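You operate a simulated robot arm through the tools that you are given. There is no shell and no other tool.

You are at the controls of a simulated robot arm. One attempt, no reset.

JOB
Put things in order on the breakfast counter. At the end: the green tea bag (marked "MINT") from the breakfast counter stands where the teal tub stood; the brown potato from the breakfast counter stands where the brown pepper mill stood; the brown pepper mill is on the white square plate; the teal tub stands where the brown potato stood; whatever was shut is shut again. Leave all else as you found it, and nothing knocked over. Set down upright: pepper mill.

It is judged by the outcome, as a careful person would: the job done as asked, and still so three seconds after it is handed in. It fails if anything else is knocked over, pushed out of place, dropped, spilled or broken.

ROBOT AND FRAMES
A 7-joint arm with a two-finger parallel gripper, fixed in place. Base frame: the origin is on the floor under the middle of its stand, x ahead of it, y to its left, z up; the work surface is at about z = 0.91. Readings come in m, rad, newtons and seconds.
With the tool pointing down near the work surface it reaches from about 0.28 to 0.68 m from the base axis. Its first joint turns from -1.152 to 1.152 rad. Payload 1.57 kg.
The TCP is the grasp point between the finger pads, 0.03 m short of the fingertips. In the tool frame z runs along the fingers and y along their closing line. Largest opening 0.11 m; finger width 0.024, thickness 0.012; the body of the gripper, 0.048 by 0.112 m, starts 0.078 m behind the TCP.
Orientation is that of the tool frame in the base frame, as a unit quaternion [w, x, y, z]. With the fingers straight down and closing along the base's y, the tool's x points along the base's -x, its y along +y and its z along -z.

CONTROLS
- The arm moves only by the tool apply_moves. Its argument "deltas" is a list of rows, each an object (a shift or turn left out is 0, a gripper value left out holds the last) with "fingers": the opening, from 0 (shut) to 1 (fully open); "slide": the shift along the tool's x, y, z in units of 50 mm (1.0 is 50 mm), a list of three; "rot": the turn, a rotation vector about the tool's x, y, z in units of 6 degrees (1.0 is 6 degrees), a list of three. In form: [{"fingers": fingers, "slide": [tx, ty, tz], "rot": [ax, ay, az]}, ...]. A call has 1 to 20 rows; each row shifts and turns the commanded pose from where the row before left it, along the tool's axes as they then stand. A call with a number of a shift or a turn outside -1 to 1 is refused whole. Each row takes 0.2 s and may step no farther than 0.05 m and 0.15 rad from the row before; otherwise, or with a gripper value out of range, the whole call is refused. A pose out of reach is approached as far as the arm can. The call stops where the force on the tool passes 40 N (or 10 N more than at its start, if that is more) or the arm is blocked; 0.2 s more then pass. Each finger travels about 0.108 m/s and halts on what it meets, pressing with about 43 N; the grip force reading is that of the motor and also rises with nothing between the fingers. The clock runs only during rows and for 0.2 s after the last one: add rows that do not move to give the fingers time. The reply holds the time, the measured pose of the TCP, the force on the tool along the base axes, the opening and the grip force, in the units named above and with some noise, with the torque about the TCP (base axes, N m) and any sound that the robot's microphone picked up.
- Cameras (640 x 400 px; columns grow to the right, rows downward): "scene" is fixed at [0.1557, -0.3712, 1.4211]; the picture's right is [0.87, -0.49, 0.00], its down [-0.23, -0.41, -0.88] and it looks along [0.43, 0.77, -0.47] (base axes); focal length 336 px, centre (320, 200). "wrist" rides on the gripper at [0.07, 0.016, -0.141] in the tool frame; the picture's right is [-0.23, 0.97, 0.00], its down [-0.86, -0.20, -0.48] and it looks along [-0.47, -0.11, 0.88] (tool axes); focal length 222 px, centre (320, 200). There is no depth. A picture from a camera that has moved, and an enlarged one, comes with that camera's place and axes in the base frame and with its lens. The place of the scene camera against the robot may be out by one fixed shift of up to 0.012 m in any direction.
- snapshot(camera): a new picture of that camera. It takes no simulated time.
- enlarge(camera, box): a new picture of the part [left, top, right, bottom] of that camera's present view, enlarged. It takes no simulated time.
- hand_in(): hands the job in; it is judged then, once.

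Nothing tells you positions but the pictures and the camera data. Unless the task says otherwise, let go and move clear before handing in.

The tools are called after "Request:" as a command line: name --argument value ..., lists and objects as JSON in quotes. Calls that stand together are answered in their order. apply_moves: Moves the arm, as the interface text tells. Its arguments: {"type":"object","properties":{"deltas":{"type":"array","items":{"type":"object","properties":{"fingers":{"type":"number"},"slide":{"type":"array","items":{"type":"number"}},"rot":{"type":"array","items":{"type":"number"}}}}}},"required":["deltas"]} The other tools are called the same way: snapshot (camera) takes a picture; enlarge (camera, box) takes an enlarged picture of a part of a camera's view; hand_in () hands the job in.

At the start:

```text
clock: 0.0
ee_pos: [0.4416, 0.2066, 1.2109]
orientation: [0.0, 0.0, 1.0, 0.0]
ft_force: [0.4, -0.5, 0.4]
ft_torque: [0.01, -0.01, 0.02]
opening: 0.1101
grasp_force: 0.1
```

scene: 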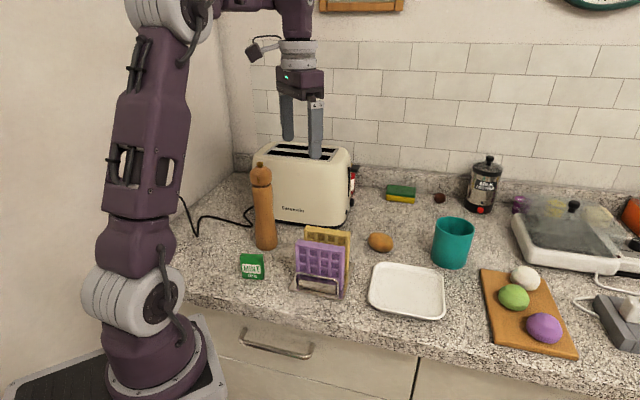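
wrist: 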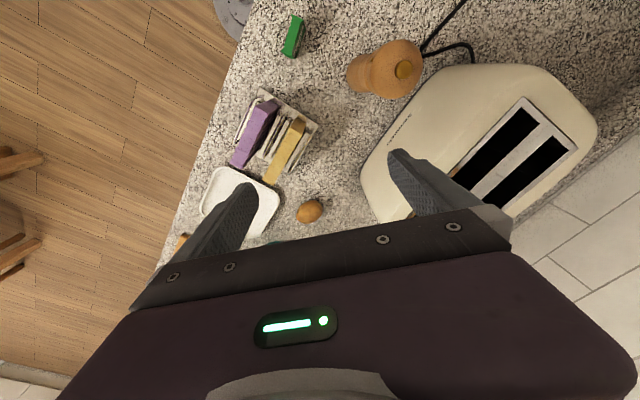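

I see the mill at the left by the toaster, the mint bag at front left, the potato and plate in the middle, and the teal tub further right. I'll enlarge the views first to locate everything accurately.

Request:
enlarge --camera "scene" --box '[220, 150, 380, 310]'

Request:
enlarge --camera "scene" --box '[350, 170, 510, 330]'

Request:
enlarge --camera "wrist" --box '[160, 0, 480, 250]'

Request:
enlarge --camera "scene" --box '[450, 150, 640, 390]'

```text
2.50 times, centred on (300, 230) of scene
camera zoom: at [0.1557, -0.3712, 1.4211], right [0.87, -0.49, 0.0], down [-0.23, -0.41, -0.88], along [0.43, 0.77, -0.47], focal length 841 px, centre (370, 125)
```

zoom: 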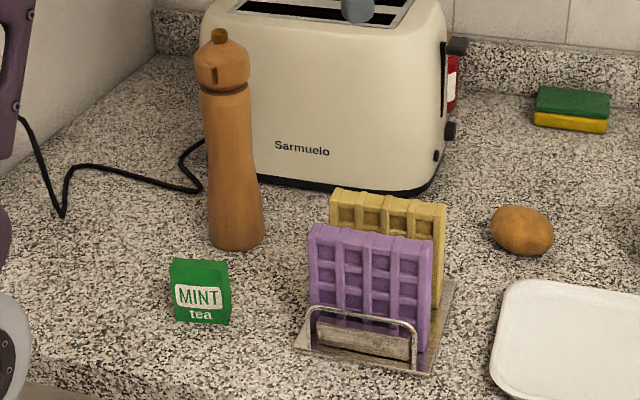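

```text
2.50 times, centred on (430, 250) of scene
camera zoom: at [0.1557, -0.3712, 1.4211], right [0.87, -0.49, 0.0], down [-0.23, -0.41, -0.88], along [0.43, 0.77, -0.47], focal length 841 px, centre (45, 75)
```

zoom: 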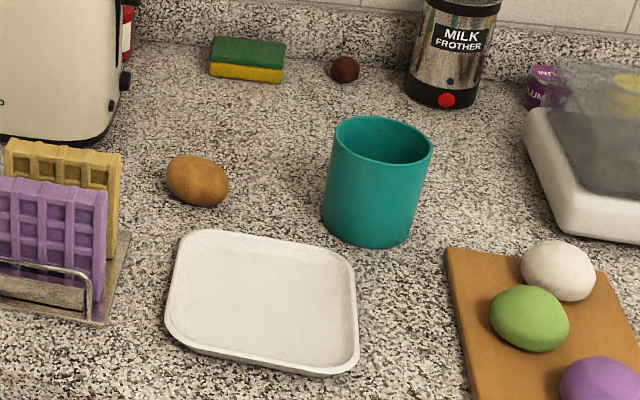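

```text
1.60 times, centred on (320, 125) of wrist
camera zoom: at [0.3718, 0.2238, 1.3536], right [0.23, 0.97, 0.0], down [0.86, -0.2, 0.48], along [0.47, -0.11, -0.88], focal length 355 px, centre (320, 320)
```

zoom: 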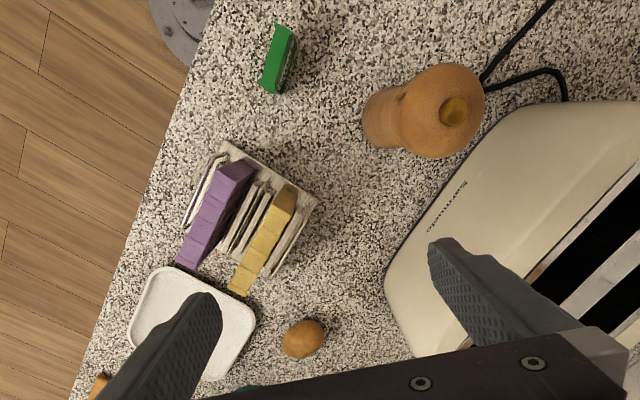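

```text
1.67 times, centred on (545, 270) of scene
camera zoom: at [0.1557, -0.3712, 1.4211], right [0.87, -0.49, 0.0], down [-0.23, -0.41, -0.88], along [0.43, 0.77, -0.47], focal length 560 px, centre (-55, 83)
```

zoom: 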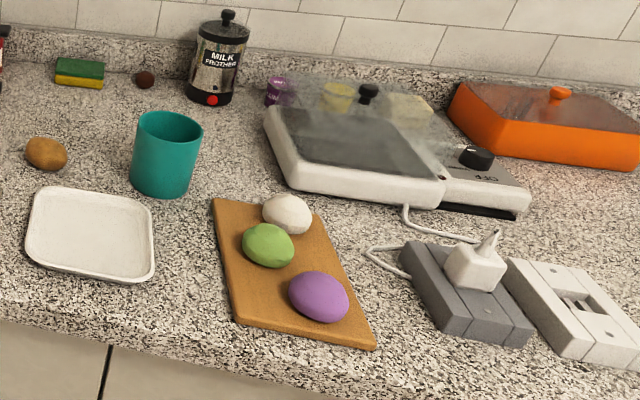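

The pieces match between cameras: mill at about (0.38, 0.30), bag at about (0.31, 0.20), potato at about (0.625, 0.145), plate at about (0.58, 0.0) and tub at about (0.745, 0.03), at the edge of reach. First I'll move above the mill and check alignment.

Request:
apply_moves --deltas '[{"fingers": 1, "slide": [0.4, 0.643, 0]}, {"slide": [0.4, 0.643, 0]}, {"slide": [0.4, 0.643, 0]}, {}]'

Request:
snapshot --camera "wrist"

Request:
snapshot --camera "scene"

```text
clock: 1.0
ee_pos: [0.3819, 0.3047, 1.2116]
orientation: [0.0, -0.001, 1.0, 0.0]
ft_force: [-0.5, 0.2, -1.0]
ft_torque: [0.02, 0.02, -0.03]
opening: 0.11
grasp_force: 0.0
```

```text
taken
camera wrist: at [0.3115, 0.3202, 1.3533], right [0.23, 0.97, 0.0], down [0.85, -0.2, 0.48], along [0.47, -0.11, -0.88], focal length 222 px, centre (320, 200)
```

wrist: 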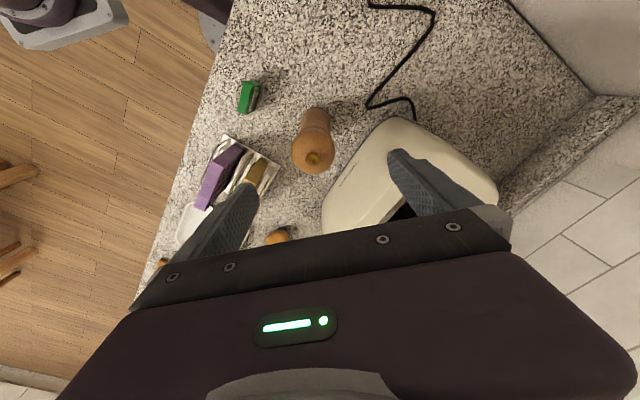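

```text
taken
```

scene: 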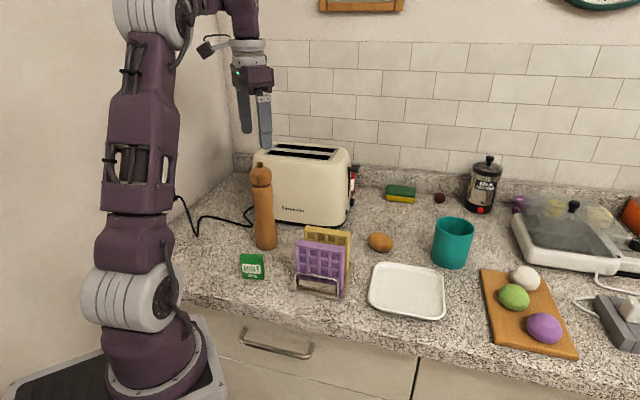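

The two wrist views put the mill at about (0.382, 0.297) with its top near z=1.127. I'll zoom in on the fingertips in the scene camera to calibrate that camera's shift.

Request:
enlarge --camera "scene" --box '[226, 80, 306, 160]'

Request:
enlarge --camera "wrist" --box '[240, 60, 400, 220]'

```text
5.00 times, centred on (266, 120) of scene
camera zoom: at [0.1558, -0.3712, 1.4211], right [0.87, -0.49, 0.0], down [-0.23, -0.41, -0.88], along [0.43, 0.77, -0.47], focal length 1681 px, centre (590, 600)
```

zoom: 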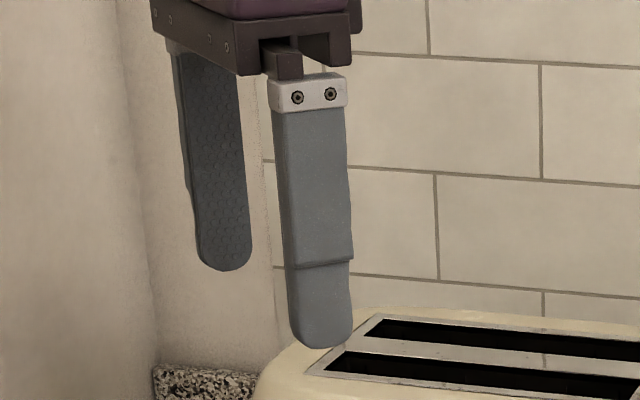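

```text
2.50 times, centred on (320, 140) of wrist
camera zoom: at [0.3115, 0.3202, 1.3533], right [0.23, 0.97, 0.0], down [0.85, -0.2, 0.48], along [0.47, -0.11, -0.88], focal length 555 px, centre (320, 350)
```

zoom: 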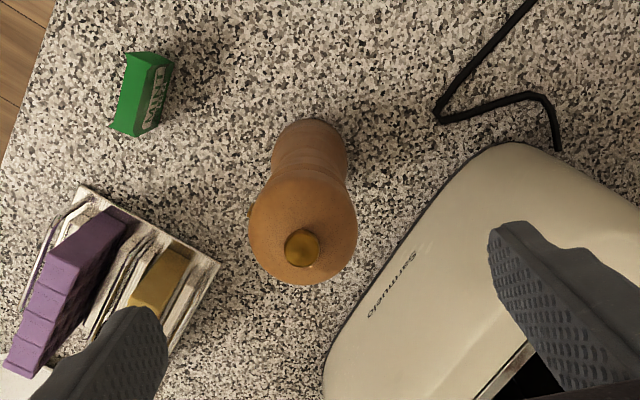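

With the scene camera's shift corrected, both cameras agree. The mill axis is at about (0.382, 0.2965), so I'll shift over it, descend to just above its top, and re-check.

Request:
apply_moves --deltas '[{"fingers": 1, "slide": [0, -0.16, 0]}, {"slide": [0, 0, 0.6]}, {}]'

Request:
enlarge --camera "wrist" --box '[200, 80, 440, 280]'

Request:
enlarge --camera "scene" --box '[206, 120, 306, 260]'

```text
clock: 1.8
ee_pos: [0.3824, 0.2963, 1.1816]
orientation: [0.0, 0.0, 1.0, 0.0]
ft_force: [-1.6, -1.3, -1.3]
ft_torque: [0.01, -0.01, 0.02]
opening: 0.11
grasp_force: 0.0
```

```text
2.00 times, centred on (320, 180) of wrist
camera zoom: at [0.312, 0.3116, 1.3227], right [0.23, 0.97, 0.0], down [0.86, -0.2, 0.48], along [0.47, -0.11, -0.88], focal length 444 px, centre (320, 240)
```

zoom: 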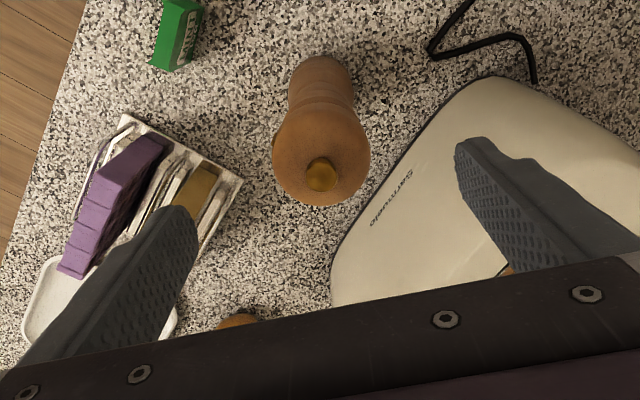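

```text
2.86 times, centred on (256, 190) of scene
camera zoom: at [0.1557, -0.3712, 1.4211], right [0.87, -0.49, 0.0], down [-0.23, -0.41, -0.88], along [0.43, 0.77, -0.47], focal length 961 px, centre (503, 229)
```

zoom: 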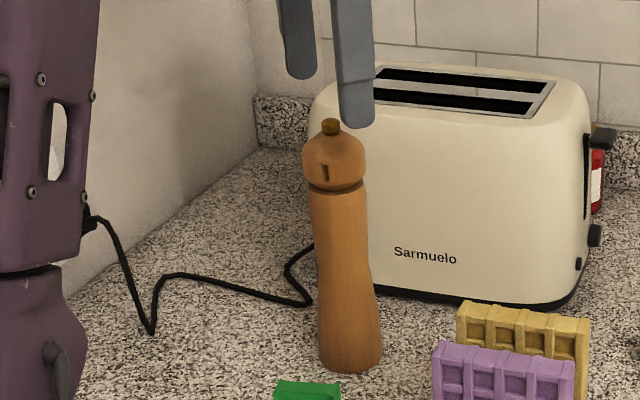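

The mill knob projects to (0.384, 0.295), which is directly under the gripper. I'll descend around its head, close the fingers, and check the grip.

Request:
apply_moves --deltas '[{"fingers": 1, "slide": [-0.02, -0.02, 0.6]}, {"slide": [0, 0, 0.6]}, {"slide": [0, 0, 0.6]}, {"slide": [0, 0, 0.6]}, {}]'

Request:
snapshot --camera "scene"

Request:
snapshot --camera "wrist"

```text
clock: 3.0
ee_pos: [0.3826, 0.2966, 1.063]
orientation: [0.0, 0.0, 1.0, 0.0]
ft_force: [0.3, 0.6, 0.1]
ft_torque: [-0.01, 0.02, 0.03]
opening: 0.1099
grasp_force: 0.0
```

```text
taken
```

scene: 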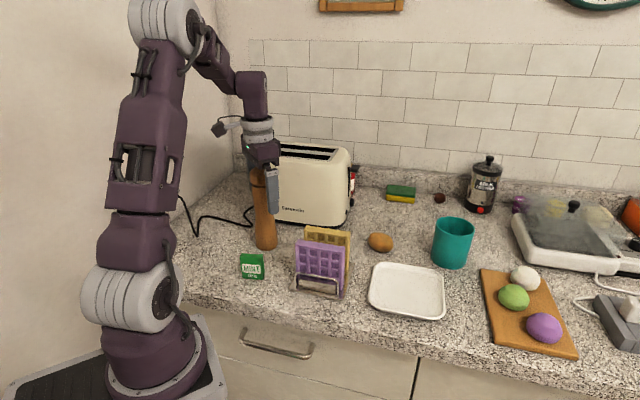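

```text
taken
camera wrist: at [0.3137, 0.3118, 1.2041], right [0.23, 0.97, 0.0], down [0.86, -0.2, 0.48], along [0.47, -0.11, -0.88], focal length 222 px, centre (320, 200)
```

wrist: 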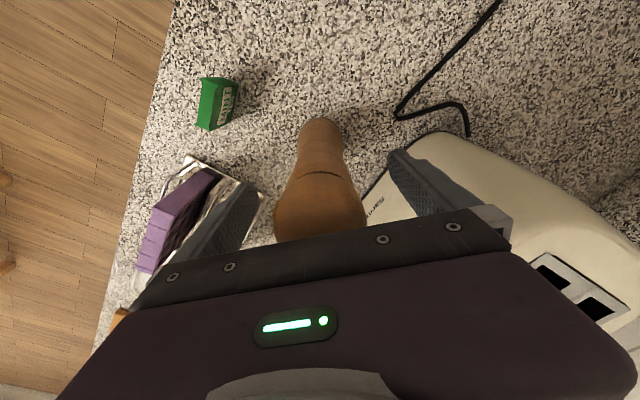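

The fingers straddle the head cleanly, so I'm closing now.

Request:
apply_moves --deltas '[{"fingers": 0}, {}, {}, {}]'

Request:
snapshot --camera "wrist"

```text
clock: 4.0
ee_pos: [0.3833, 0.2969, 1.0637]
orientation: [0.0, 0.001, 1.0, 0.0]
ft_force: [0.4, 0.6, 0.2]
ft_torque: [0.0, -0.05, 0.04]
opening: 0.0485
grasp_force: 42.8
```

```text
taken
camera wrist: at [0.3137, 0.3119, 1.2044], right [0.23, 0.97, 0.0], down [0.86, -0.2, 0.48], along [0.47, -0.11, -0.88], focal length 222 px, centre (320, 200)
```

wrist: 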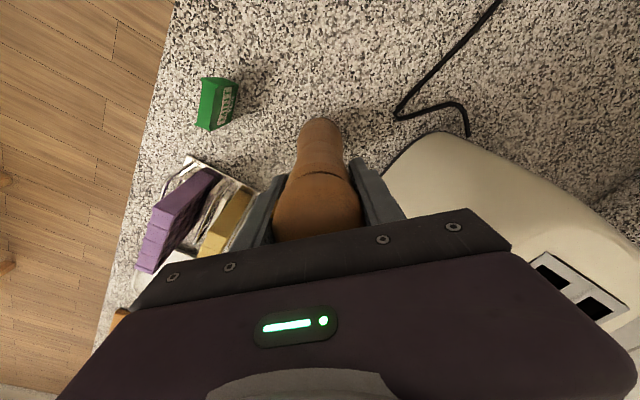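

The mill is gripped at 0.0485 m opening and 43 N. I'll lift it straight up about 0.15 m and check.

Request:
apply_moves --deltas '[{"slide": [0, 0, -0.2]}, {"slide": [0, 0, -0.4]}, {"slide": [0, 0, -0.6]}, {"slide": [0, 0, -0.6]}, {"slide": [0, 0, -0.6]}, {"slide": [0, 0, -0.5]}, {"slide": [0, 0, -0.2]}, {}]'

Request:
snapshot --camera "scene"

Request:
snapshot --camera "wrist"

```text
clock: 5.8
ee_pos: [0.3826, 0.2961, 1.2175]
orientation: [0.001, 0.0, 1.0, 0.0]
ft_force: [0.2, 0.3, -1.7]
ft_torque: [0.05, 0.0, -0.01]
opening: 0.0485
grasp_force: 42.9
```

```text
taken
```

scene: 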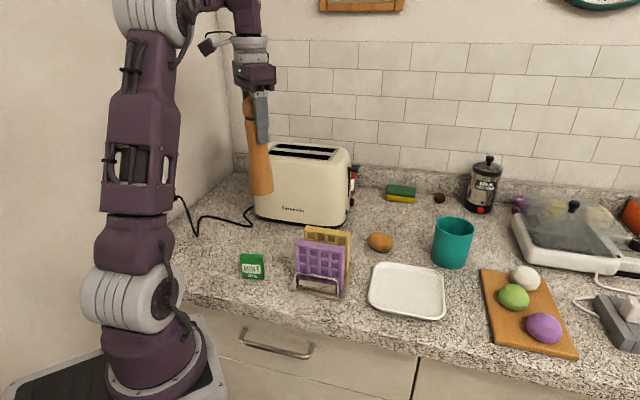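

```text
taken
camera wrist: at [0.3128, 0.3109, 1.3586], right [0.23, 0.97, 0.0], down [0.86, -0.2, 0.48], along [0.47, -0.11, -0.88], focal length 222 px, centre (320, 200)
```

wrist: 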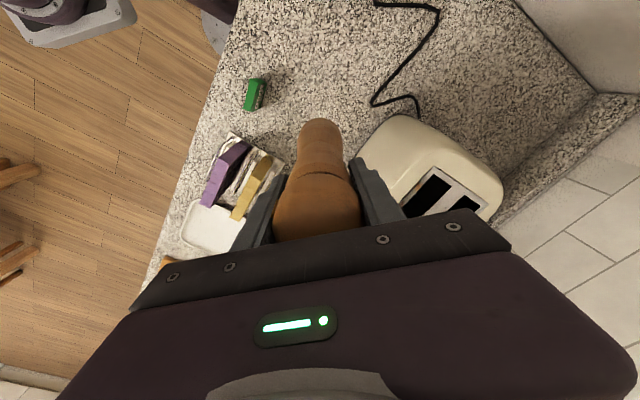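

The mill hangs straight. Next I'll carry it above the plate centre at about (0.573, -0.01).

Request:
apply_moves --deltas '[{"slide": [-0.16, -0.255, 0]}, {"slide": [-0.317, -0.51, 0]}, {"slide": [-0.317, -0.51, 0]}, {"slide": [-0.317, -0.51, 0]}, {"slide": [-0.317, -0.51, 0]}, {"slide": [-0.317, -0.51, 0]}, {"slide": [-0.317, -0.51, 0]}, {"slide": [-0.317, -0.51, 0]}, {"slide": [-0.317, -0.51, 0]}, {"slide": [-0.317, -0.51, 0]}, {"slide": [-0.317, -0.51, 0]}, {"slide": [-0.317, -0.51, 0]}, {"slide": [-0.16, -0.255, 0]}, {}]'

Request:
snapshot --camera "scene"

Request:
snapshot --camera "wrist"

```text
clock: 8.8
ee_pos: [0.5735, -0.0101, 1.217]
orientation: [0.0, -0.001, 1.0, -0.001]
ft_force: [-0.4, 0.0, -2.4]
ft_torque: [0.0, -0.01, 0.01]
opening: 0.0485
grasp_force: 42.7
```

```text
taken
```

scene: 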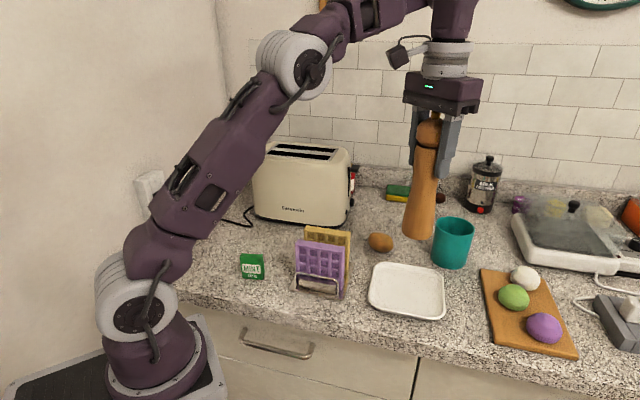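

```text
taken
camera wrist: at [0.5032, 0.0053, 1.3583], right [0.23, 0.97, 0.0], down [0.86, -0.2, 0.48], along [0.47, -0.11, -0.88], focal length 222 px, centre (320, 200)
```

wrist: 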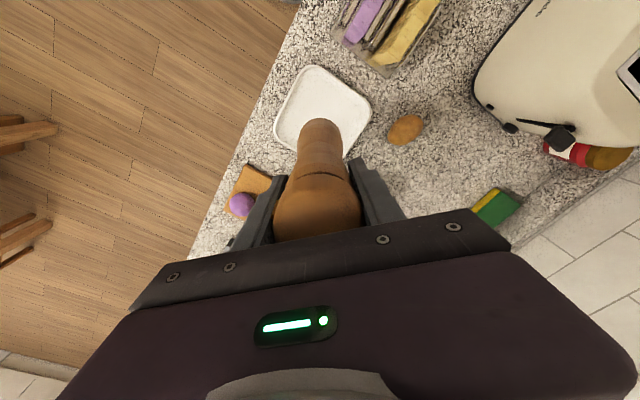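

Request:
enlarge --camera "wrist" --box '[220, 30, 460, 210]'

Request:
enlarge --camera "scene" --box '[350, 230, 470, 330]'

```text
2.22 times, centred on (340, 120) of wrist
camera zoom: at [0.5032, 0.0053, 1.3583], right [0.23, 0.97, 0.0], down [0.86, -0.2, 0.48], along [0.47, -0.11, -0.88], focal length 494 px, centre (276, 378)
```

zoom: 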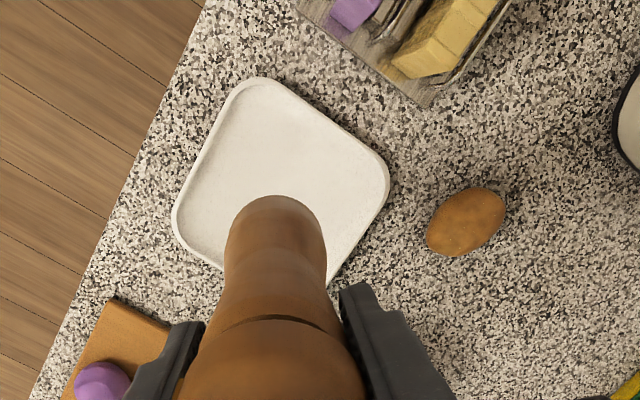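

```text
4.00 times, centred on (410, 280) of scene
camera zoom: at [0.1558, -0.3712, 1.4211], right [0.87, -0.49, 0.0], down [-0.23, -0.41, -0.88], along [0.43, 0.77, -0.47], focal length 1345 px, centre (-40, -120)
```

zoom: 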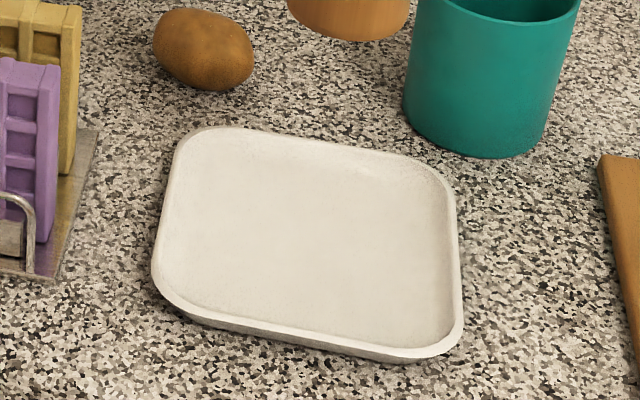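

The plate centre works out to about (0.570, -0.003). I'll nudge there and descend until the mill base is about 1 cm above the plate.

Request:
apply_moves --deltas '[{"slide": [0.06, 0.13, 0.3]}, {"slide": [0, 0, 0.6]}, {"slide": [0, 0, 0.6]}, {"slide": [0, 0, 0.6]}, {"slide": [0, 0, 0.4]}, {"slide": [0, 0, 0.14]}, {}]'

Request:
enlarge --camera "scene" --box '[350, 210, 470, 330]'

Request:
snapshot --camera "wrist"

```text
clock: 10.4
ee_pos: [0.5694, -0.0045, 1.0847]
orientation: [0.0, 0.0, 1.0, 0.0]
ft_force: [0.3, -1.1, -3.2]
ft_torque: [0.0, 0.0, 0.0]
opening: 0.0484
grasp_force: 42.8
```

```text
3.33 times, centred on (410, 270) of scene
camera zoom: at [0.1558, -0.3712, 1.4211], right [0.87, -0.49, 0.0], down [-0.23, -0.41, -0.88], along [0.43, 0.77, -0.47], focal length 1121 px, centre (20, -33)
```

zoom: 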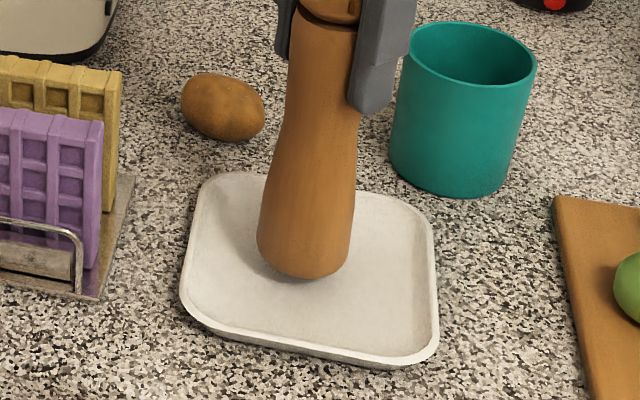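

```text
taken
camera wrist: at [0.4993, 0.0116, 1.2267], right [0.23, 0.97, 0.0], down [0.86, -0.2, 0.48], along [0.47, -0.11, -0.88], focal length 222 px, centre (320, 200)
```

wrist: 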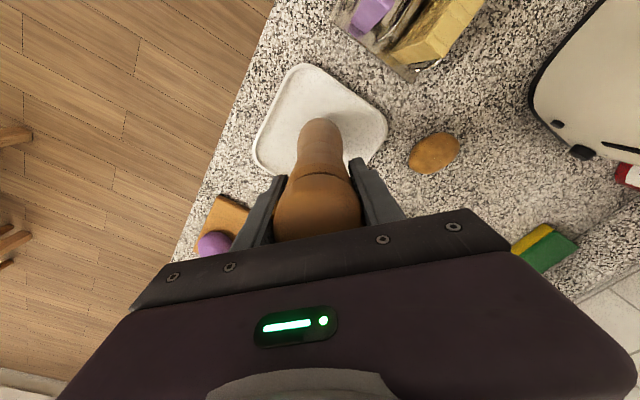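

The mill is over the plate's middle, about 1 cm up. I'll lower it in small steps while watching the force.

Request:
apply_moves --deltas '[{"slide": [0, 0, 0.08]}, {"slide": [0, 0, 0.06]}, {"slide": [0, 0, 0.04]}, {}]'

Request:
apply_moves --deltas '[{"slide": [0, 0, 0.04]}, {}]'

Request:
apply_moves --deltas '[{"slide": [0, 0, 0.04]}, {}]'

```text
clock: 11.4
ee_pos: [0.5697, -0.0042, 1.0774]
orientation: [0.0, 0.0, 1.0, 0.0]
ft_force: [0.2, 1.2, -2.0]
ft_torque: [0.0, 0.0, 0.01]
opening: 0.0484
grasp_force: 43.0
```

```text
clock: 12.0
ee_pos: [0.5696, -0.0038, 1.0748]
orientation: [0.0, 0.0, 1.0, 0.0]
ft_force: [0.1, -0.7, -2.6]
ft_torque: [0.0, 0.01, 0.0]
opening: 0.0484
grasp_force: 42.5
```

```text
clock: 12.6
ee_pos: [0.5705, -0.0033, 1.0724]
orientation: [0.001, 0.001, 1.0, 0.0]
ft_force: [0.9, -0.1, -2.4]
ft_torque: [0.01, -0.01, 0.04]
opening: 0.0485
grasp_force: 43.0
```

Request:
apply_moves --deltas '[{"slide": [0, 0, 0.03]}, {}]'

Request:
apply_moves --deltas '[{"slide": [0, 0, 0.03]}, {}]'

Request:
enlarge --camera "scene" --box '[350, 210, 470, 330]'

```text
clock: 13.2
ee_pos: [0.5695, -0.0042, 1.0707]
orientation: [0.0, 0.0, 1.0, 0.0]
ft_force: [-0.2, -0.7, -2.2]
ft_torque: [0.02, -0.01, -0.01]
opening: 0.0483
grasp_force: 43.3
```

```text
clock: 13.8
ee_pos: [0.5697, -0.0035, 1.069]
orientation: [0.0, -0.001, 1.0, 0.0]
ft_force: [-0.1, 0.6, -2.6]
ft_torque: [0.0, 0.0, -0.02]
opening: 0.0486
grasp_force: 43.0
```

```text
3.33 times, centred on (410, 270) of scene
camera zoom: at [0.1558, -0.3712, 1.4211], right [0.87, -0.49, 0.0], down [-0.23, -0.41, -0.88], along [0.43, 0.77, -0.47], focal length 1121 px, centre (20, -33)
```

zoom: 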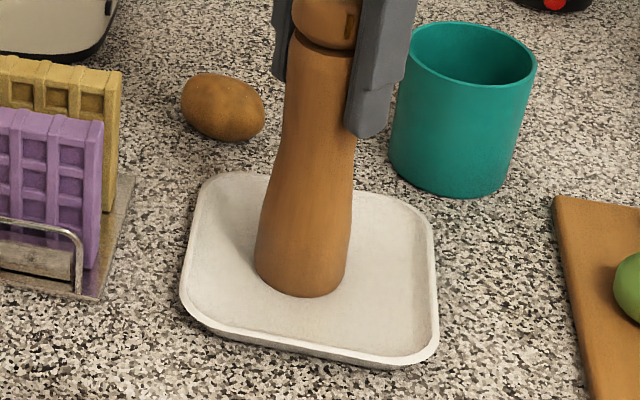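

The base is nearly touching, so I'm continuing in 1–1.5 mm steps.

Request:
apply_moves --deltas '[{"slide": [0, 0, 0.025]}, {}]'

Request:
apply_moves --deltas '[{"slide": [0, 0, 0.02]}, {}]'

```text
clock: 14.4
ee_pos: [0.5699, -0.0038, 1.0688]
orientation: [0.002, -0.001, 1.0, 0.0]
ft_force: [-2.4, 1.0, 14.9]
ft_torque: [-0.04, 0.33, -0.04]
opening: 0.0483
grasp_force: 43.5
```

```text
clock: 15.0
ee_pos: [0.5687, -0.0046, 1.0667]
orientation: [0.002, 0.0, 1.0, 0.0]
ft_force: [0.3, 0.6, 35.9]
ft_torque: [-0.05, -0.04, -0.07]
opening: 0.0484
grasp_force: 42.9
```

The mill has made firm contact. I'll back off a hair to relieve the force, open the fingers, then check.

Request:
apply_moves --deltas '[{"slide": [0, 0, -0.03]}, {}]'

```text
clock: 15.6
ee_pos: [0.5694, -0.0041, 1.0681]
orientation: [0.0, -0.001, 1.0, -0.001]
ft_force: [4.8, 1.0, 15.5]
ft_torque: [-0.15, -0.91, 0.06]
opening: 0.0484
grasp_force: 43.0
```

Request:
apply_moves --deltas '[{"slide": [0, 0, -0.015]}, {}]'

Request:
enlarge --camera "scene" --box '[350, 140, 510, 330]'

```text
clock: 16.2
ee_pos: [0.5687, -0.0037, 1.0677]
orientation: [-0.002, 0.0, 1.0, 0.0]
ft_force: [0.5, -0.8, -1.7]
ft_torque: [-0.05, -0.06, -0.03]
opening: 0.0486
grasp_force: 42.7
```

```text
2.11 times, centred on (430, 235) of scene
camera zoom: at [0.1558, -0.3712, 1.4211], right [0.87, -0.49, 0.0], down [-0.23, -0.41, -0.88], along [0.43, 0.77, -0.47], focal length 708 px, centre (88, 126)
```

zoom: 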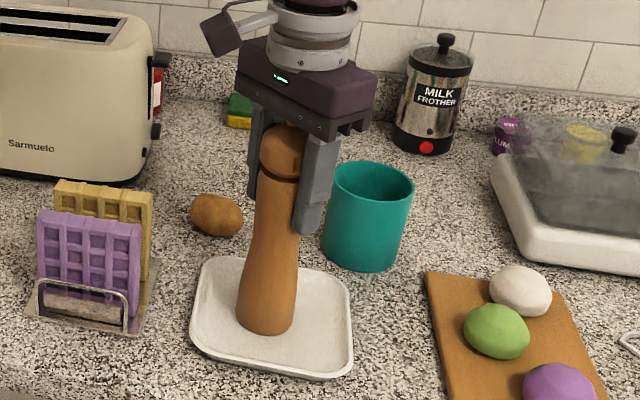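

The force is now neutral with the base resting on the plate. I'm opening the fingers.

Request:
apply_moves --deltas '[{"fingers": 0.5}, {"fingers": 0.6}, {"fingers": 1}, {}, {}]'

Request:
enlarge --camera "scene" --box '[350, 140, 510, 330]'

Request:
snapshot --camera "wrist"

```text
clock: 17.4
ee_pos: [0.5683, -0.0039, 1.0692]
orientation: [0.0, 0.0, 1.0, 0.0]
ft_force: [-0.3, 0.8, 0.3]
ft_torque: [0.0, -0.01, 0.0]
opening: 0.1099
grasp_force: 0.0
```

```text
2.11 times, centred on (430, 235) of scene
camera zoom: at [0.1557, -0.3712, 1.4211], right [0.87, -0.49, 0.0], down [-0.23, -0.41, -0.88], along [0.43, 0.77, -0.47], focal length 708 px, centre (88, 126)
```

zoom: 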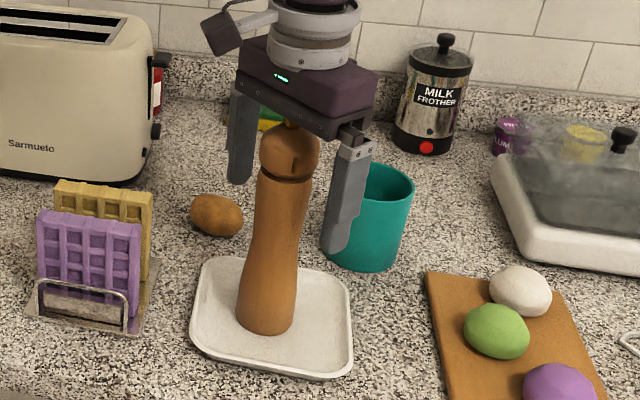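

```text
taken
camera wrist: at [0.4997, 0.0117, 1.2107], right [0.23, 0.97, 0.0], down [0.86, -0.2, 0.48], along [0.47, -0.11, -0.88], focal length 222 px, centre (320, 200)
```

wrist: 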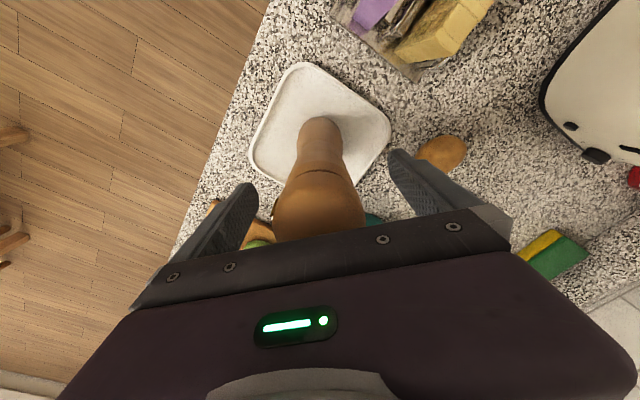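

The mill is standing upright on the plate. I'll retract straight up, then move above the potato at about (0.622, 0.142) and turn so the fingers close across its short axis.

Request:
apply_moves --deltas '[{"fingers": 1, "slide": [0, 0, -0.3]}, {"slide": [0, 0, -0.6]}, {"slide": [0, 0, -0.8]}, {"slide": [0, 0, -0.8]}, {"slide": [0, 0, -0.4]}, {}]'

Request:
apply_moves --deltas '[{"slide": [-0.27, 0.73, 0]}, {"slide": [-0.27, 0.73, 0]}, {"slide": [-0.27, 0.73, 0]}, {"slide": [-0.27, 0.73, 0]}, {"rot": [0, 0, 1]}, {"rot": [0, 0, 1]}, {"rot": [0, 0, 1]}, {"rot": [0, 0, 1]}, {"rot": [0, 0, 1]}, {"rot": [0, 0, 1]}, {"rot": [0, 0, 1]}, {"rot": [0, 0, 1]}, {"rot": [0, 0, 1]}, {"rot": [0, 0, 1]}, {}]'

Request:
snapshot --camera "wrist"

Request:
snapshot --camera "scene"

```text
clock: 18.8
ee_pos: [0.5702, -0.0047, 1.2137]
orientation: [-0.001, 0.001, 1.0, 0.0]
ft_force: [0.5, 0.0, -0.6]
ft_torque: [0.01, -0.02, 0.02]
opening: 0.11
grasp_force: 0.1
```

```text
clock: 22.0
ee_pos: [0.5831, 0.0805, 1.2094]
orientation: [0.0, 0.501, 0.865, 0.0]
ft_force: [-1.0, -0.2, 0.0]
ft_torque: [-0.01, 0.06, -0.03]
opening: 0.11
grasp_force: 0.0
out of reach, approached as far as the arm can: row 2, 3, 4
```

```text
taken
camera wrist: at [0.5632, 0.1474, 1.3508], right [0.96, 0.29, 0.0], down [0.25, -0.84, 0.48], along [0.14, -0.46, -0.88], focal length 222 px, centre (320, 200)
```

wrist: 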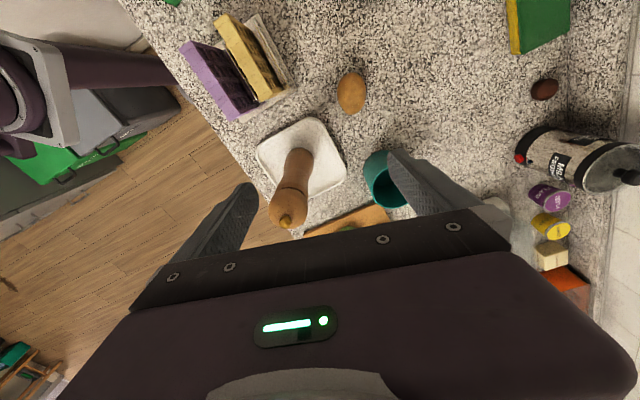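

```text
taken
```

scene: 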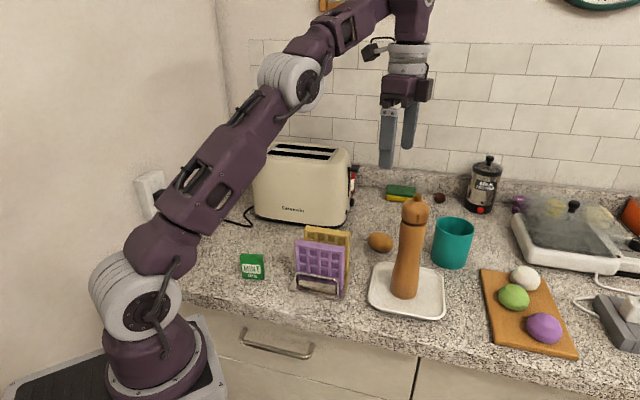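

At this height the arm's radial reach is shorter, so it clipped at about (0.583, 0.08). I'll lower a little and see whether the command resumes towards the potato.

Request:
apply_moves --deltas '[{"slide": [0, 0, 0.3]}, {}, {}]'

```text
clock: 22.8
ee_pos: [0.585, 0.0798, 1.1951]
orientation: [0.0, 0.501, 0.866, 0.0]
ft_force: [0.4, -0.2, -0.3]
ft_torque: [0.02, 0.01, -0.02]
opening: 0.11
grasp_force: 0.2
```

Request:
apply_moves --deltas '[{"slide": [0, 0, 0.3]}, {"slide": [0.176, 0.315, 0.4]}, {"slide": [0.176, 0.315, 0.4]}, {"slide": [0.176, 0.315, 0.4]}, {"slide": [0.176, 0.315, 0.4]}, {}]'

Request:
snapshot --camera "wrist"

Request:
snapshot --camera "scene"

```text
clock: 24.2
ee_pos: [0.6208, 0.1435, 1.0986]
orientation: [0.001, 0.5, 0.866, 0.0]
ft_force: [0.1, 0.2, 0.6]
ft_torque: [0.0, -0.01, -0.01]
opening: 0.1098
grasp_force: 0.0
```

```text
taken
camera wrist: at [0.6002, 0.21, 1.2405], right [0.96, 0.29, 0.0], down [0.25, -0.84, 0.48], along [0.14, -0.46, -0.88], focal length 222 px, centre (320, 200)
```

wrist: 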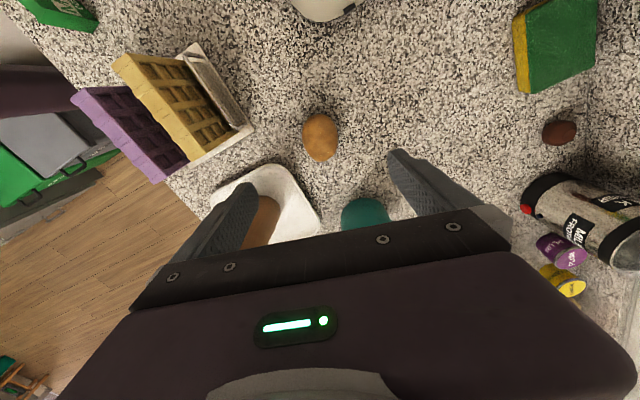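

```text
taken
```

scene: 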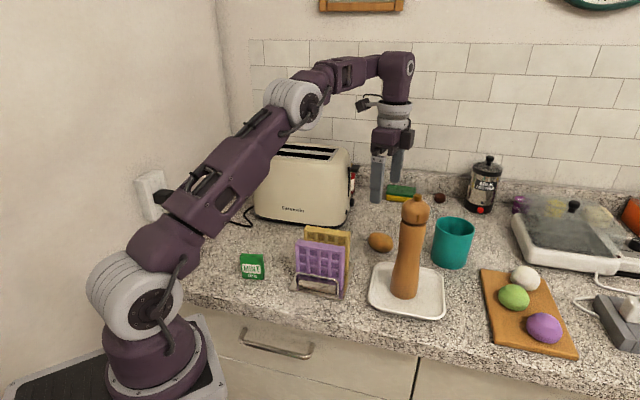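

The potato sits at (0.622, 0.141), with its long axis perpendicular to the closing line. I'll fine-shift and descend in stages.

Request:
apply_moves --deltas '[{"fingers": 1, "slide": [-0.05, 0, 0.4]}, {"slide": [0, 0, 0.6]}, {"slide": [0, 0, 0.6]}, {"slide": [0, 0, 0.6]}, {"slide": [0, 0, 0.4]}, {"slide": [0, 0, 0.2]}, {}]'

Request:
snapshot --camera "wrist"

Request:
enlarge --camera "scene" --box '[330, 150, 470, 290]'

```text
clock: 25.8
ee_pos: [0.6219, 0.1406, 0.9584]
orientation: [0.0, 0.5, 0.866, 0.0]
ft_force: [-0.8, 0.5, -0.1]
ft_torque: [0.01, -0.01, 0.0]
opening: 0.1101
grasp_force: 0.0
```

```text
taken
camera wrist: at [0.601, 0.2076, 1.1006], right [0.96, 0.29, 0.0], down [0.25, -0.84, 0.48], along [0.14, -0.46, -0.88], focal length 222 px, centre (320, 200)
```

wrist: 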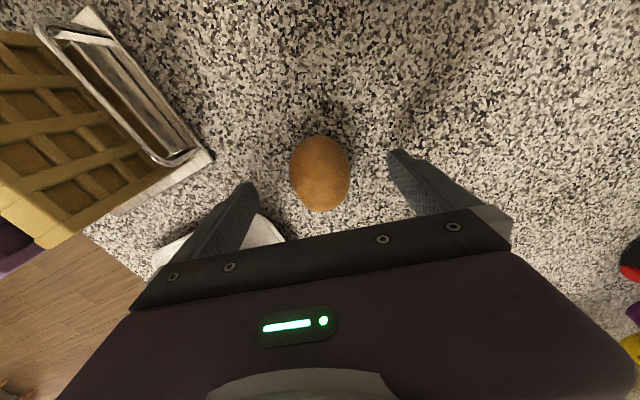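

```text
2.86 times, centred on (400, 220) of scene
camera zoom: at [0.1557, -0.3712, 1.4211], right [0.87, -0.49, 0.0], down [-0.23, -0.41, -0.88], along [0.43, 0.77, -0.47], focal length 961 px, centre (91, 143)
```

zoom: 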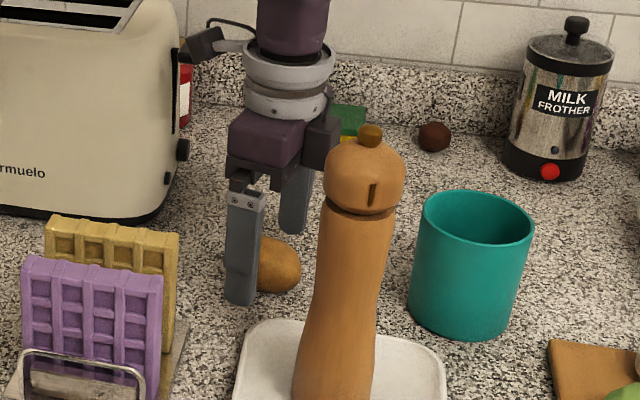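

The potato is centred between the fingers. I'll descend the last 12 mm and close.

Request:
apply_moves --deltas '[{"slide": [0.03, 0, 0.12]}, {"slide": [0, 0, 0.13]}, {}, {"fingers": 0}, {}, {}, {}]'

Request:
snapshot --camera "wrist"

```text
clock: 27.4
ee_pos: [0.6217, 0.1402, 0.9466]
orientation: [0.0, 0.499, 0.866, 0.0]
ft_force: [-0.1, 0.3, -0.1]
ft_torque: [0.01, -0.01, 0.03]
opening: 0.0484
grasp_force: 43.0
```

```text
taken
camera wrist: at [0.6003, 0.209, 1.0881], right [0.96, 0.29, 0.0], down [0.25, -0.84, 0.48], along [0.14, -0.46, -0.88], focal length 222 px, centre (320, 200)
```

wrist: 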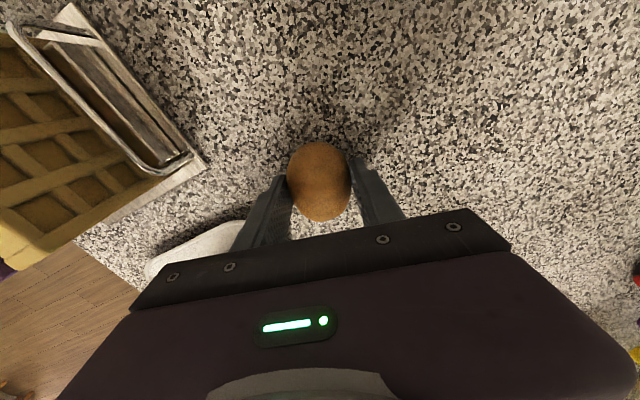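

The potato is held. I'll lift it, then carry it to the mill's former spot at (0.382, 0.2965), staying clear of the toaster.

Request:
apply_moves --deltas '[{"slide": [0, 0, -0.2]}, {"slide": [0, 0, -0.5]}, {"slide": [0, 0, -0.8]}, {"slide": [0, 0, -0.8]}, {"slide": [0, 0, -0.7]}, {}]'

Request:
apply_moves --deltas '[{"slide": [0.25, -0.13, -0.14]}, {"slide": [0.51, -0.26, -0.14]}, {"slide": [0.51, -0.26, -0.14]}, {"slide": [0.51, -0.26, -0.14]}, {"slide": [0.51, -0.26, -0.14]}, {"slide": [0.51, -0.26, -0.14]}, {"slide": [0.51, -0.26, -0.14]}, {"slide": [0.51, -0.26, -0.14]}, {"slide": [0.51, -0.26, -0.14]}, {"slide": [0.51, -0.26, -0.14]}, {"slide": [0.26, -0.13, 0]}, {}]'

Request:
snapshot --camera "scene"

Request:
snapshot --camera "wrist"

```text
clock: 28.8
ee_pos: [0.6213, 0.1411, 1.0953]
orientation: [0.0, 0.5, 0.866, 0.0]
ft_force: [-0.2, 0.4, -0.5]
ft_torque: [-0.01, -0.01, -0.02]
opening: 0.048
grasp_force: 42.6
```

```text
clock: 31.4
ee_pos: [0.3816, 0.2971, 1.1684]
orientation: [0.0, 0.5, 0.866, -0.001]
ft_force: [0.1, 0.3, -1.2]
ft_torque: [-0.03, 0.03, 0.0]
opening: 0.0482
grasp_force: 42.4
```

```text
taken
```

scene: 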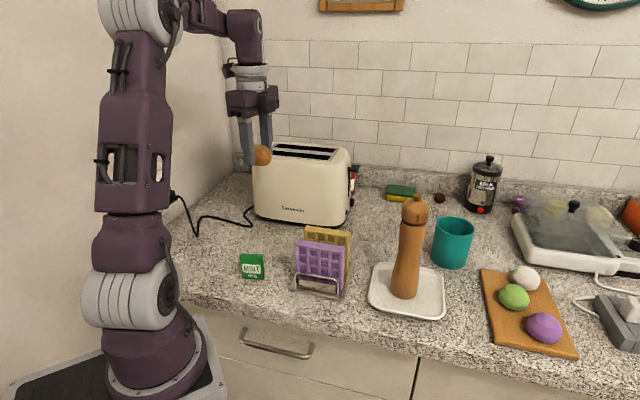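

```text
taken
camera wrist: at [0.3602, 0.3649, 1.3093], right [0.96, 0.29, 0.0], down [0.25, -0.84, 0.48], along [0.14, -0.46, -0.88], focal length 222 px, centre (320, 200)
```

wrist: 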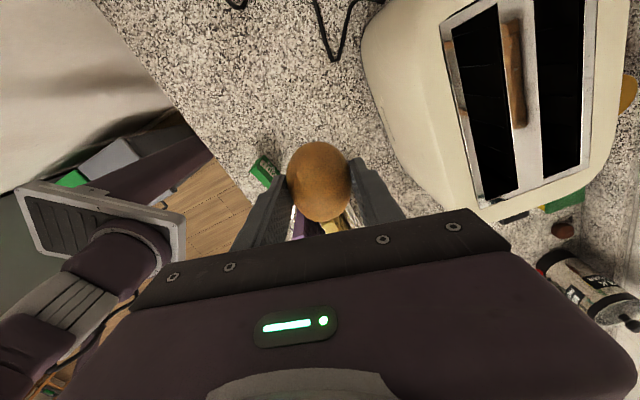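

The potato is above the mill's old spot. I'll turn the wrist back to yaw 0 and descend.

Request:
apply_moves --deltas '[{"rot": [0, 0, -1]}, {"rot": [0, 0, -1]}, {"rot": [0, 0, -1]}, {"rot": [0, 0, -1]}, {"rot": [0, 0, -1]}, {"rot": [0, 0, -1]}, {"rot": [0, 0, -1]}, {"rot": [0, 0, -1]}, {"rot": [0, 0, -1]}, {"rot": [0, 0, -1]}, {}]'

Request:
apply_moves --deltas '[{"slide": [0, 0, 0.4]}, {"slide": [0, 0, 0.8]}, {"slide": [0, 0, 0.8]}, {"slide": [0, 0, 0.8]}, {"slide": [0, 0, 0.8]}, {"slide": [0, 0, 0.4]}, {"slide": [0, 0, 0.2]}, {}]'

Request:
snapshot --camera "scene"

Request:
snapshot --camera "wrist"

```text
clock: 33.8
ee_pos: [0.3821, 0.2974, 1.1659]
orientation: [-0.001, 0.0, 1.0, 0.0]
ft_force: [-0.3, -0.1, -1.5]
ft_torque: [0.02, -0.01, 0.02]
opening: 0.0483
grasp_force: 42.9
```

```text
clock: 35.6
ee_pos: [0.382, 0.296, 0.9564]
orientation: [0.001, 0.0, 1.0, 0.0]
ft_force: [-0.5, -0.6, -0.8]
ft_torque: [0.0, 0.0, 0.03]
opening: 0.0483
grasp_force: 43.1
```

```text
taken
```

scene: 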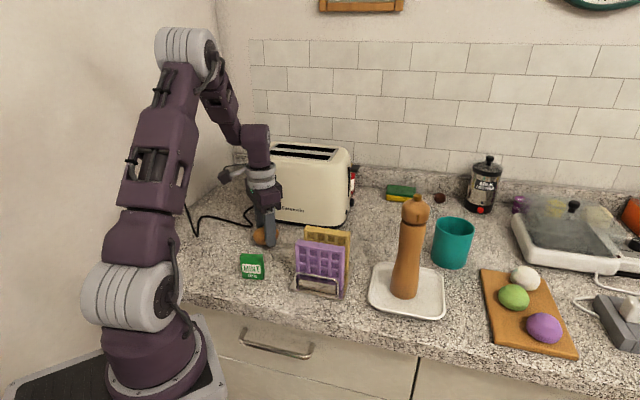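

```text
taken
camera wrist: at [0.3118, 0.312, 1.0974], right [0.23, 0.97, 0.0], down [0.86, -0.2, 0.48], along [0.47, -0.11, -0.88], focal length 222 px, centre (320, 200)
```

wrist: 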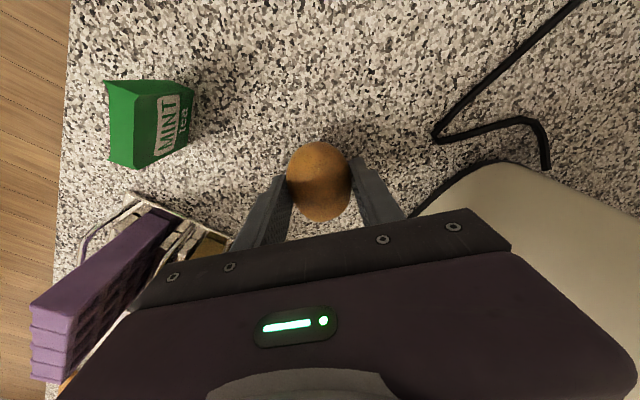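

Request:
apply_moves --deltas '[{"slide": [0, 0, 0.08]}, {"slide": [0, 0, 0.06]}, {}]'

Request:
apply_moves --deltas '[{"slide": [0, 0, 0.03]}, {}]'

```text
clock: 36.4
ee_pos: [0.3817, 0.2963, 0.9489]
orientation: [0.0, -0.001, 1.0, -0.001]
ft_force: [0.7, 0.2, -1.1]
ft_torque: [0.04, 0.01, 0.01]
opening: 0.048
grasp_force: 43.0
```

```text
clock: 37.0
ee_pos: [0.3816, 0.2963, 0.9474]
orientation: [0.001, 0.0, 1.0, 0.001]
ft_force: [-0.3, 0.3, -0.8]
ft_torque: [0.02, -0.01, 0.01]
opening: 0.0479
grasp_force: 43.1
```

Request:
apply_moves --deltas '[{"slide": [0, 0, 0.025]}, {}]'

```text
clock: 37.6
ee_pos: [0.3808, 0.2967, 0.9463]
orientation: [0.0, 0.0, 1.0, 0.0]
ft_force: [0.1, 0.7, -1.4]
ft_torque: [0.0, 0.02, 0.0]
opening: 0.0481
grasp_force: 42.9
```

Request:
apply_moves --deltas '[{"slide": [0, 0, 0.02]}, {}]'

```text
clock: 38.2
ee_pos: [0.3824, 0.2968, 0.9471]
orientation: [0.0, 0.0, 1.0, 0.0]
ft_force: [-3.4, -3.8, 12.8]
ft_torque: [0.06, 0.14, 0.05]
opening: 0.0482
grasp_force: 43.0
```

The potato is touching the counter. I'm releasing it now.

Request:
apply_moves --deltas '[{"slide": [0, 0, -0.01]}, {"fingers": 0.5}, {"fingers": 0.6}, {"fingers": 0.8}, {"fingers": 1}, {}]'

Request:
snapshot --camera "wrist"

Request:
enlarge --camera "scene" --box '[206, 180, 326, 300]'

```text
clock: 39.6
ee_pos: [0.3829, 0.2965, 0.9462]
orientation: [0.0, 0.0, 1.0, 0.0]
ft_force: [-0.2, -0.2, 0.1]
ft_torque: [0.01, 0.01, -0.01]
opening: 0.1098
grasp_force: 0.0
```

```text
taken
camera wrist: at [0.312, 0.3123, 1.0883], right [0.23, 0.97, 0.0], down [0.86, -0.2, 0.48], along [0.47, -0.11, -0.88], focal length 222 px, centre (320, 200)
```

wrist: 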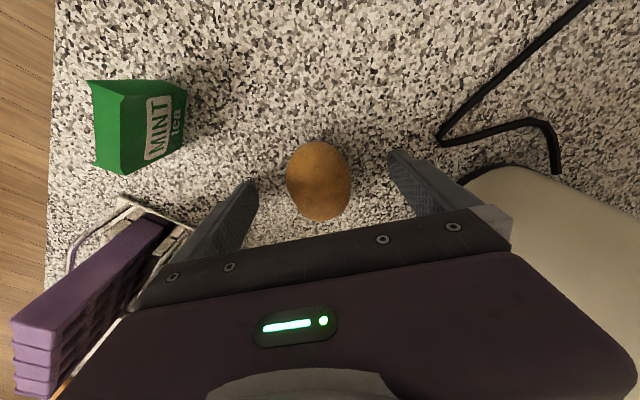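

```text
3.33 times, centred on (266, 240) of scene
camera zoom: at [0.1557, -0.3712, 1.4211], right [0.87, -0.49, 0.0], down [-0.23, -0.41, -0.88], along [0.43, 0.77, -0.47], focal length 1121 px, centre (500, 67)
```

zoom: 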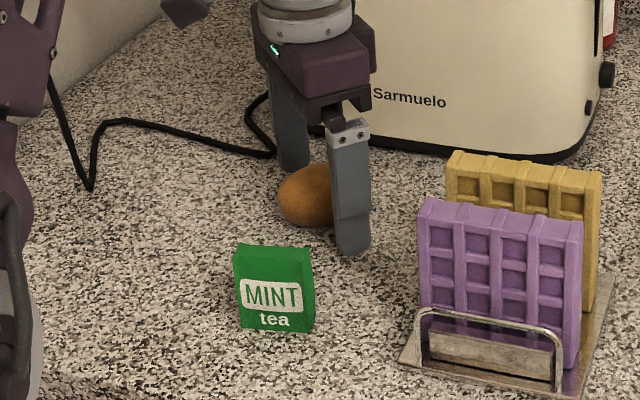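

The potato now stands where the mill was. The tub is beyond vertical reach, so I'll retract, yaw, move towards the middle, and tilt the tool to approach from the side away from the mill.

Request:
apply_moves --deltas '[{"fingers": 1, "slide": [0, 0, -0.4]}, {"slide": [0, 0, -0.8]}, {"slide": [0, 0, -0.8]}, {"slide": [0, 0, -0.8]}, {"slide": [0, 0, -0.8]}, {"slide": [0, 0, -0.8]}, {"slide": [0, 0, -0.1]}, {}]'

Request:
apply_moves --deltas '[{"rot": [0, 0, 1]}, {"rot": [0, 0, 1]}, {"rot": [0, 0, 1]}, {"rot": [0, 0, 1]}, {"rot": [0, 0, 1]}, {"rot": [0, 0, 1]}, {"rot": [0, 0, 0.667]}, {"slide": [-0.597, 0.055, 0]}, {"slide": [-0.597, 0.055, 0]}, {"slide": [-0.597, 0.055, 0]}, {"slide": [-0.597, 0.055, 0]}, {"slide": [-0.597, 0.055, 0]}, {"slide": [-0.597, 0.055, 0]}, {"slide": [-0.597, 0.055, 0]}, {"slide": [-0.597, 0.055, 0]}, {}]'

Request:
snapshot --camera "scene"

Request:
snapshot --camera "wrist"

```text
clock: 41.4
ee_pos: [0.3813, 0.2966, 1.1719]
orientation: [0.0, -0.001, 1.0, 0.0]
ft_force: [0.5, 0.5, -1.4]
ft_torque: [-0.01, 0.02, 0.03]
opening: 0.1099
grasp_force: 0.0
```

```text
clock: 44.8
ee_pos: [0.5794, 0.16, 1.1712]
orientation: [0.001, 0.342, 0.94, 0.0]
ft_force: [0.7, 0.2, 0.2]
ft_torque: [0.02, 0.0, 0.0]
opening: 0.11
grasp_force: 0.0
```

```text
taken
```

scene: 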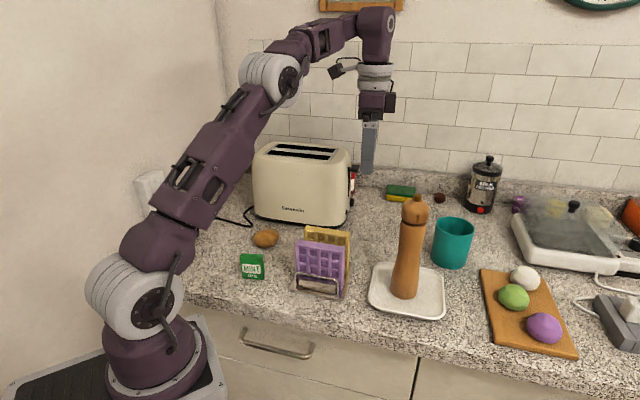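

```text
taken
camera wrist: at [0.5356, 0.2163, 1.3134], right [0.8, 0.6, 0.0], down [0.53, -0.7, 0.48], along [0.29, -0.38, -0.88], focal length 222 px, centre (320, 200)
```

wrist: 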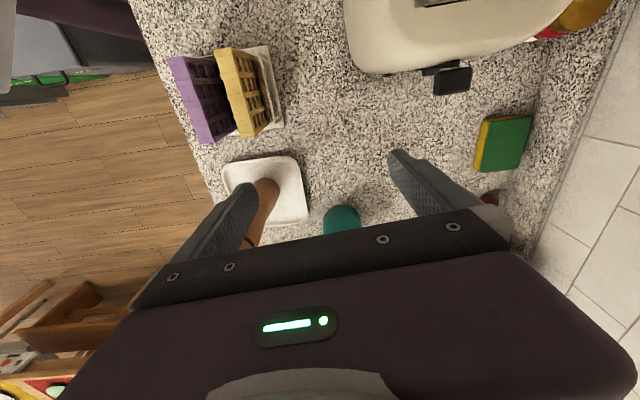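

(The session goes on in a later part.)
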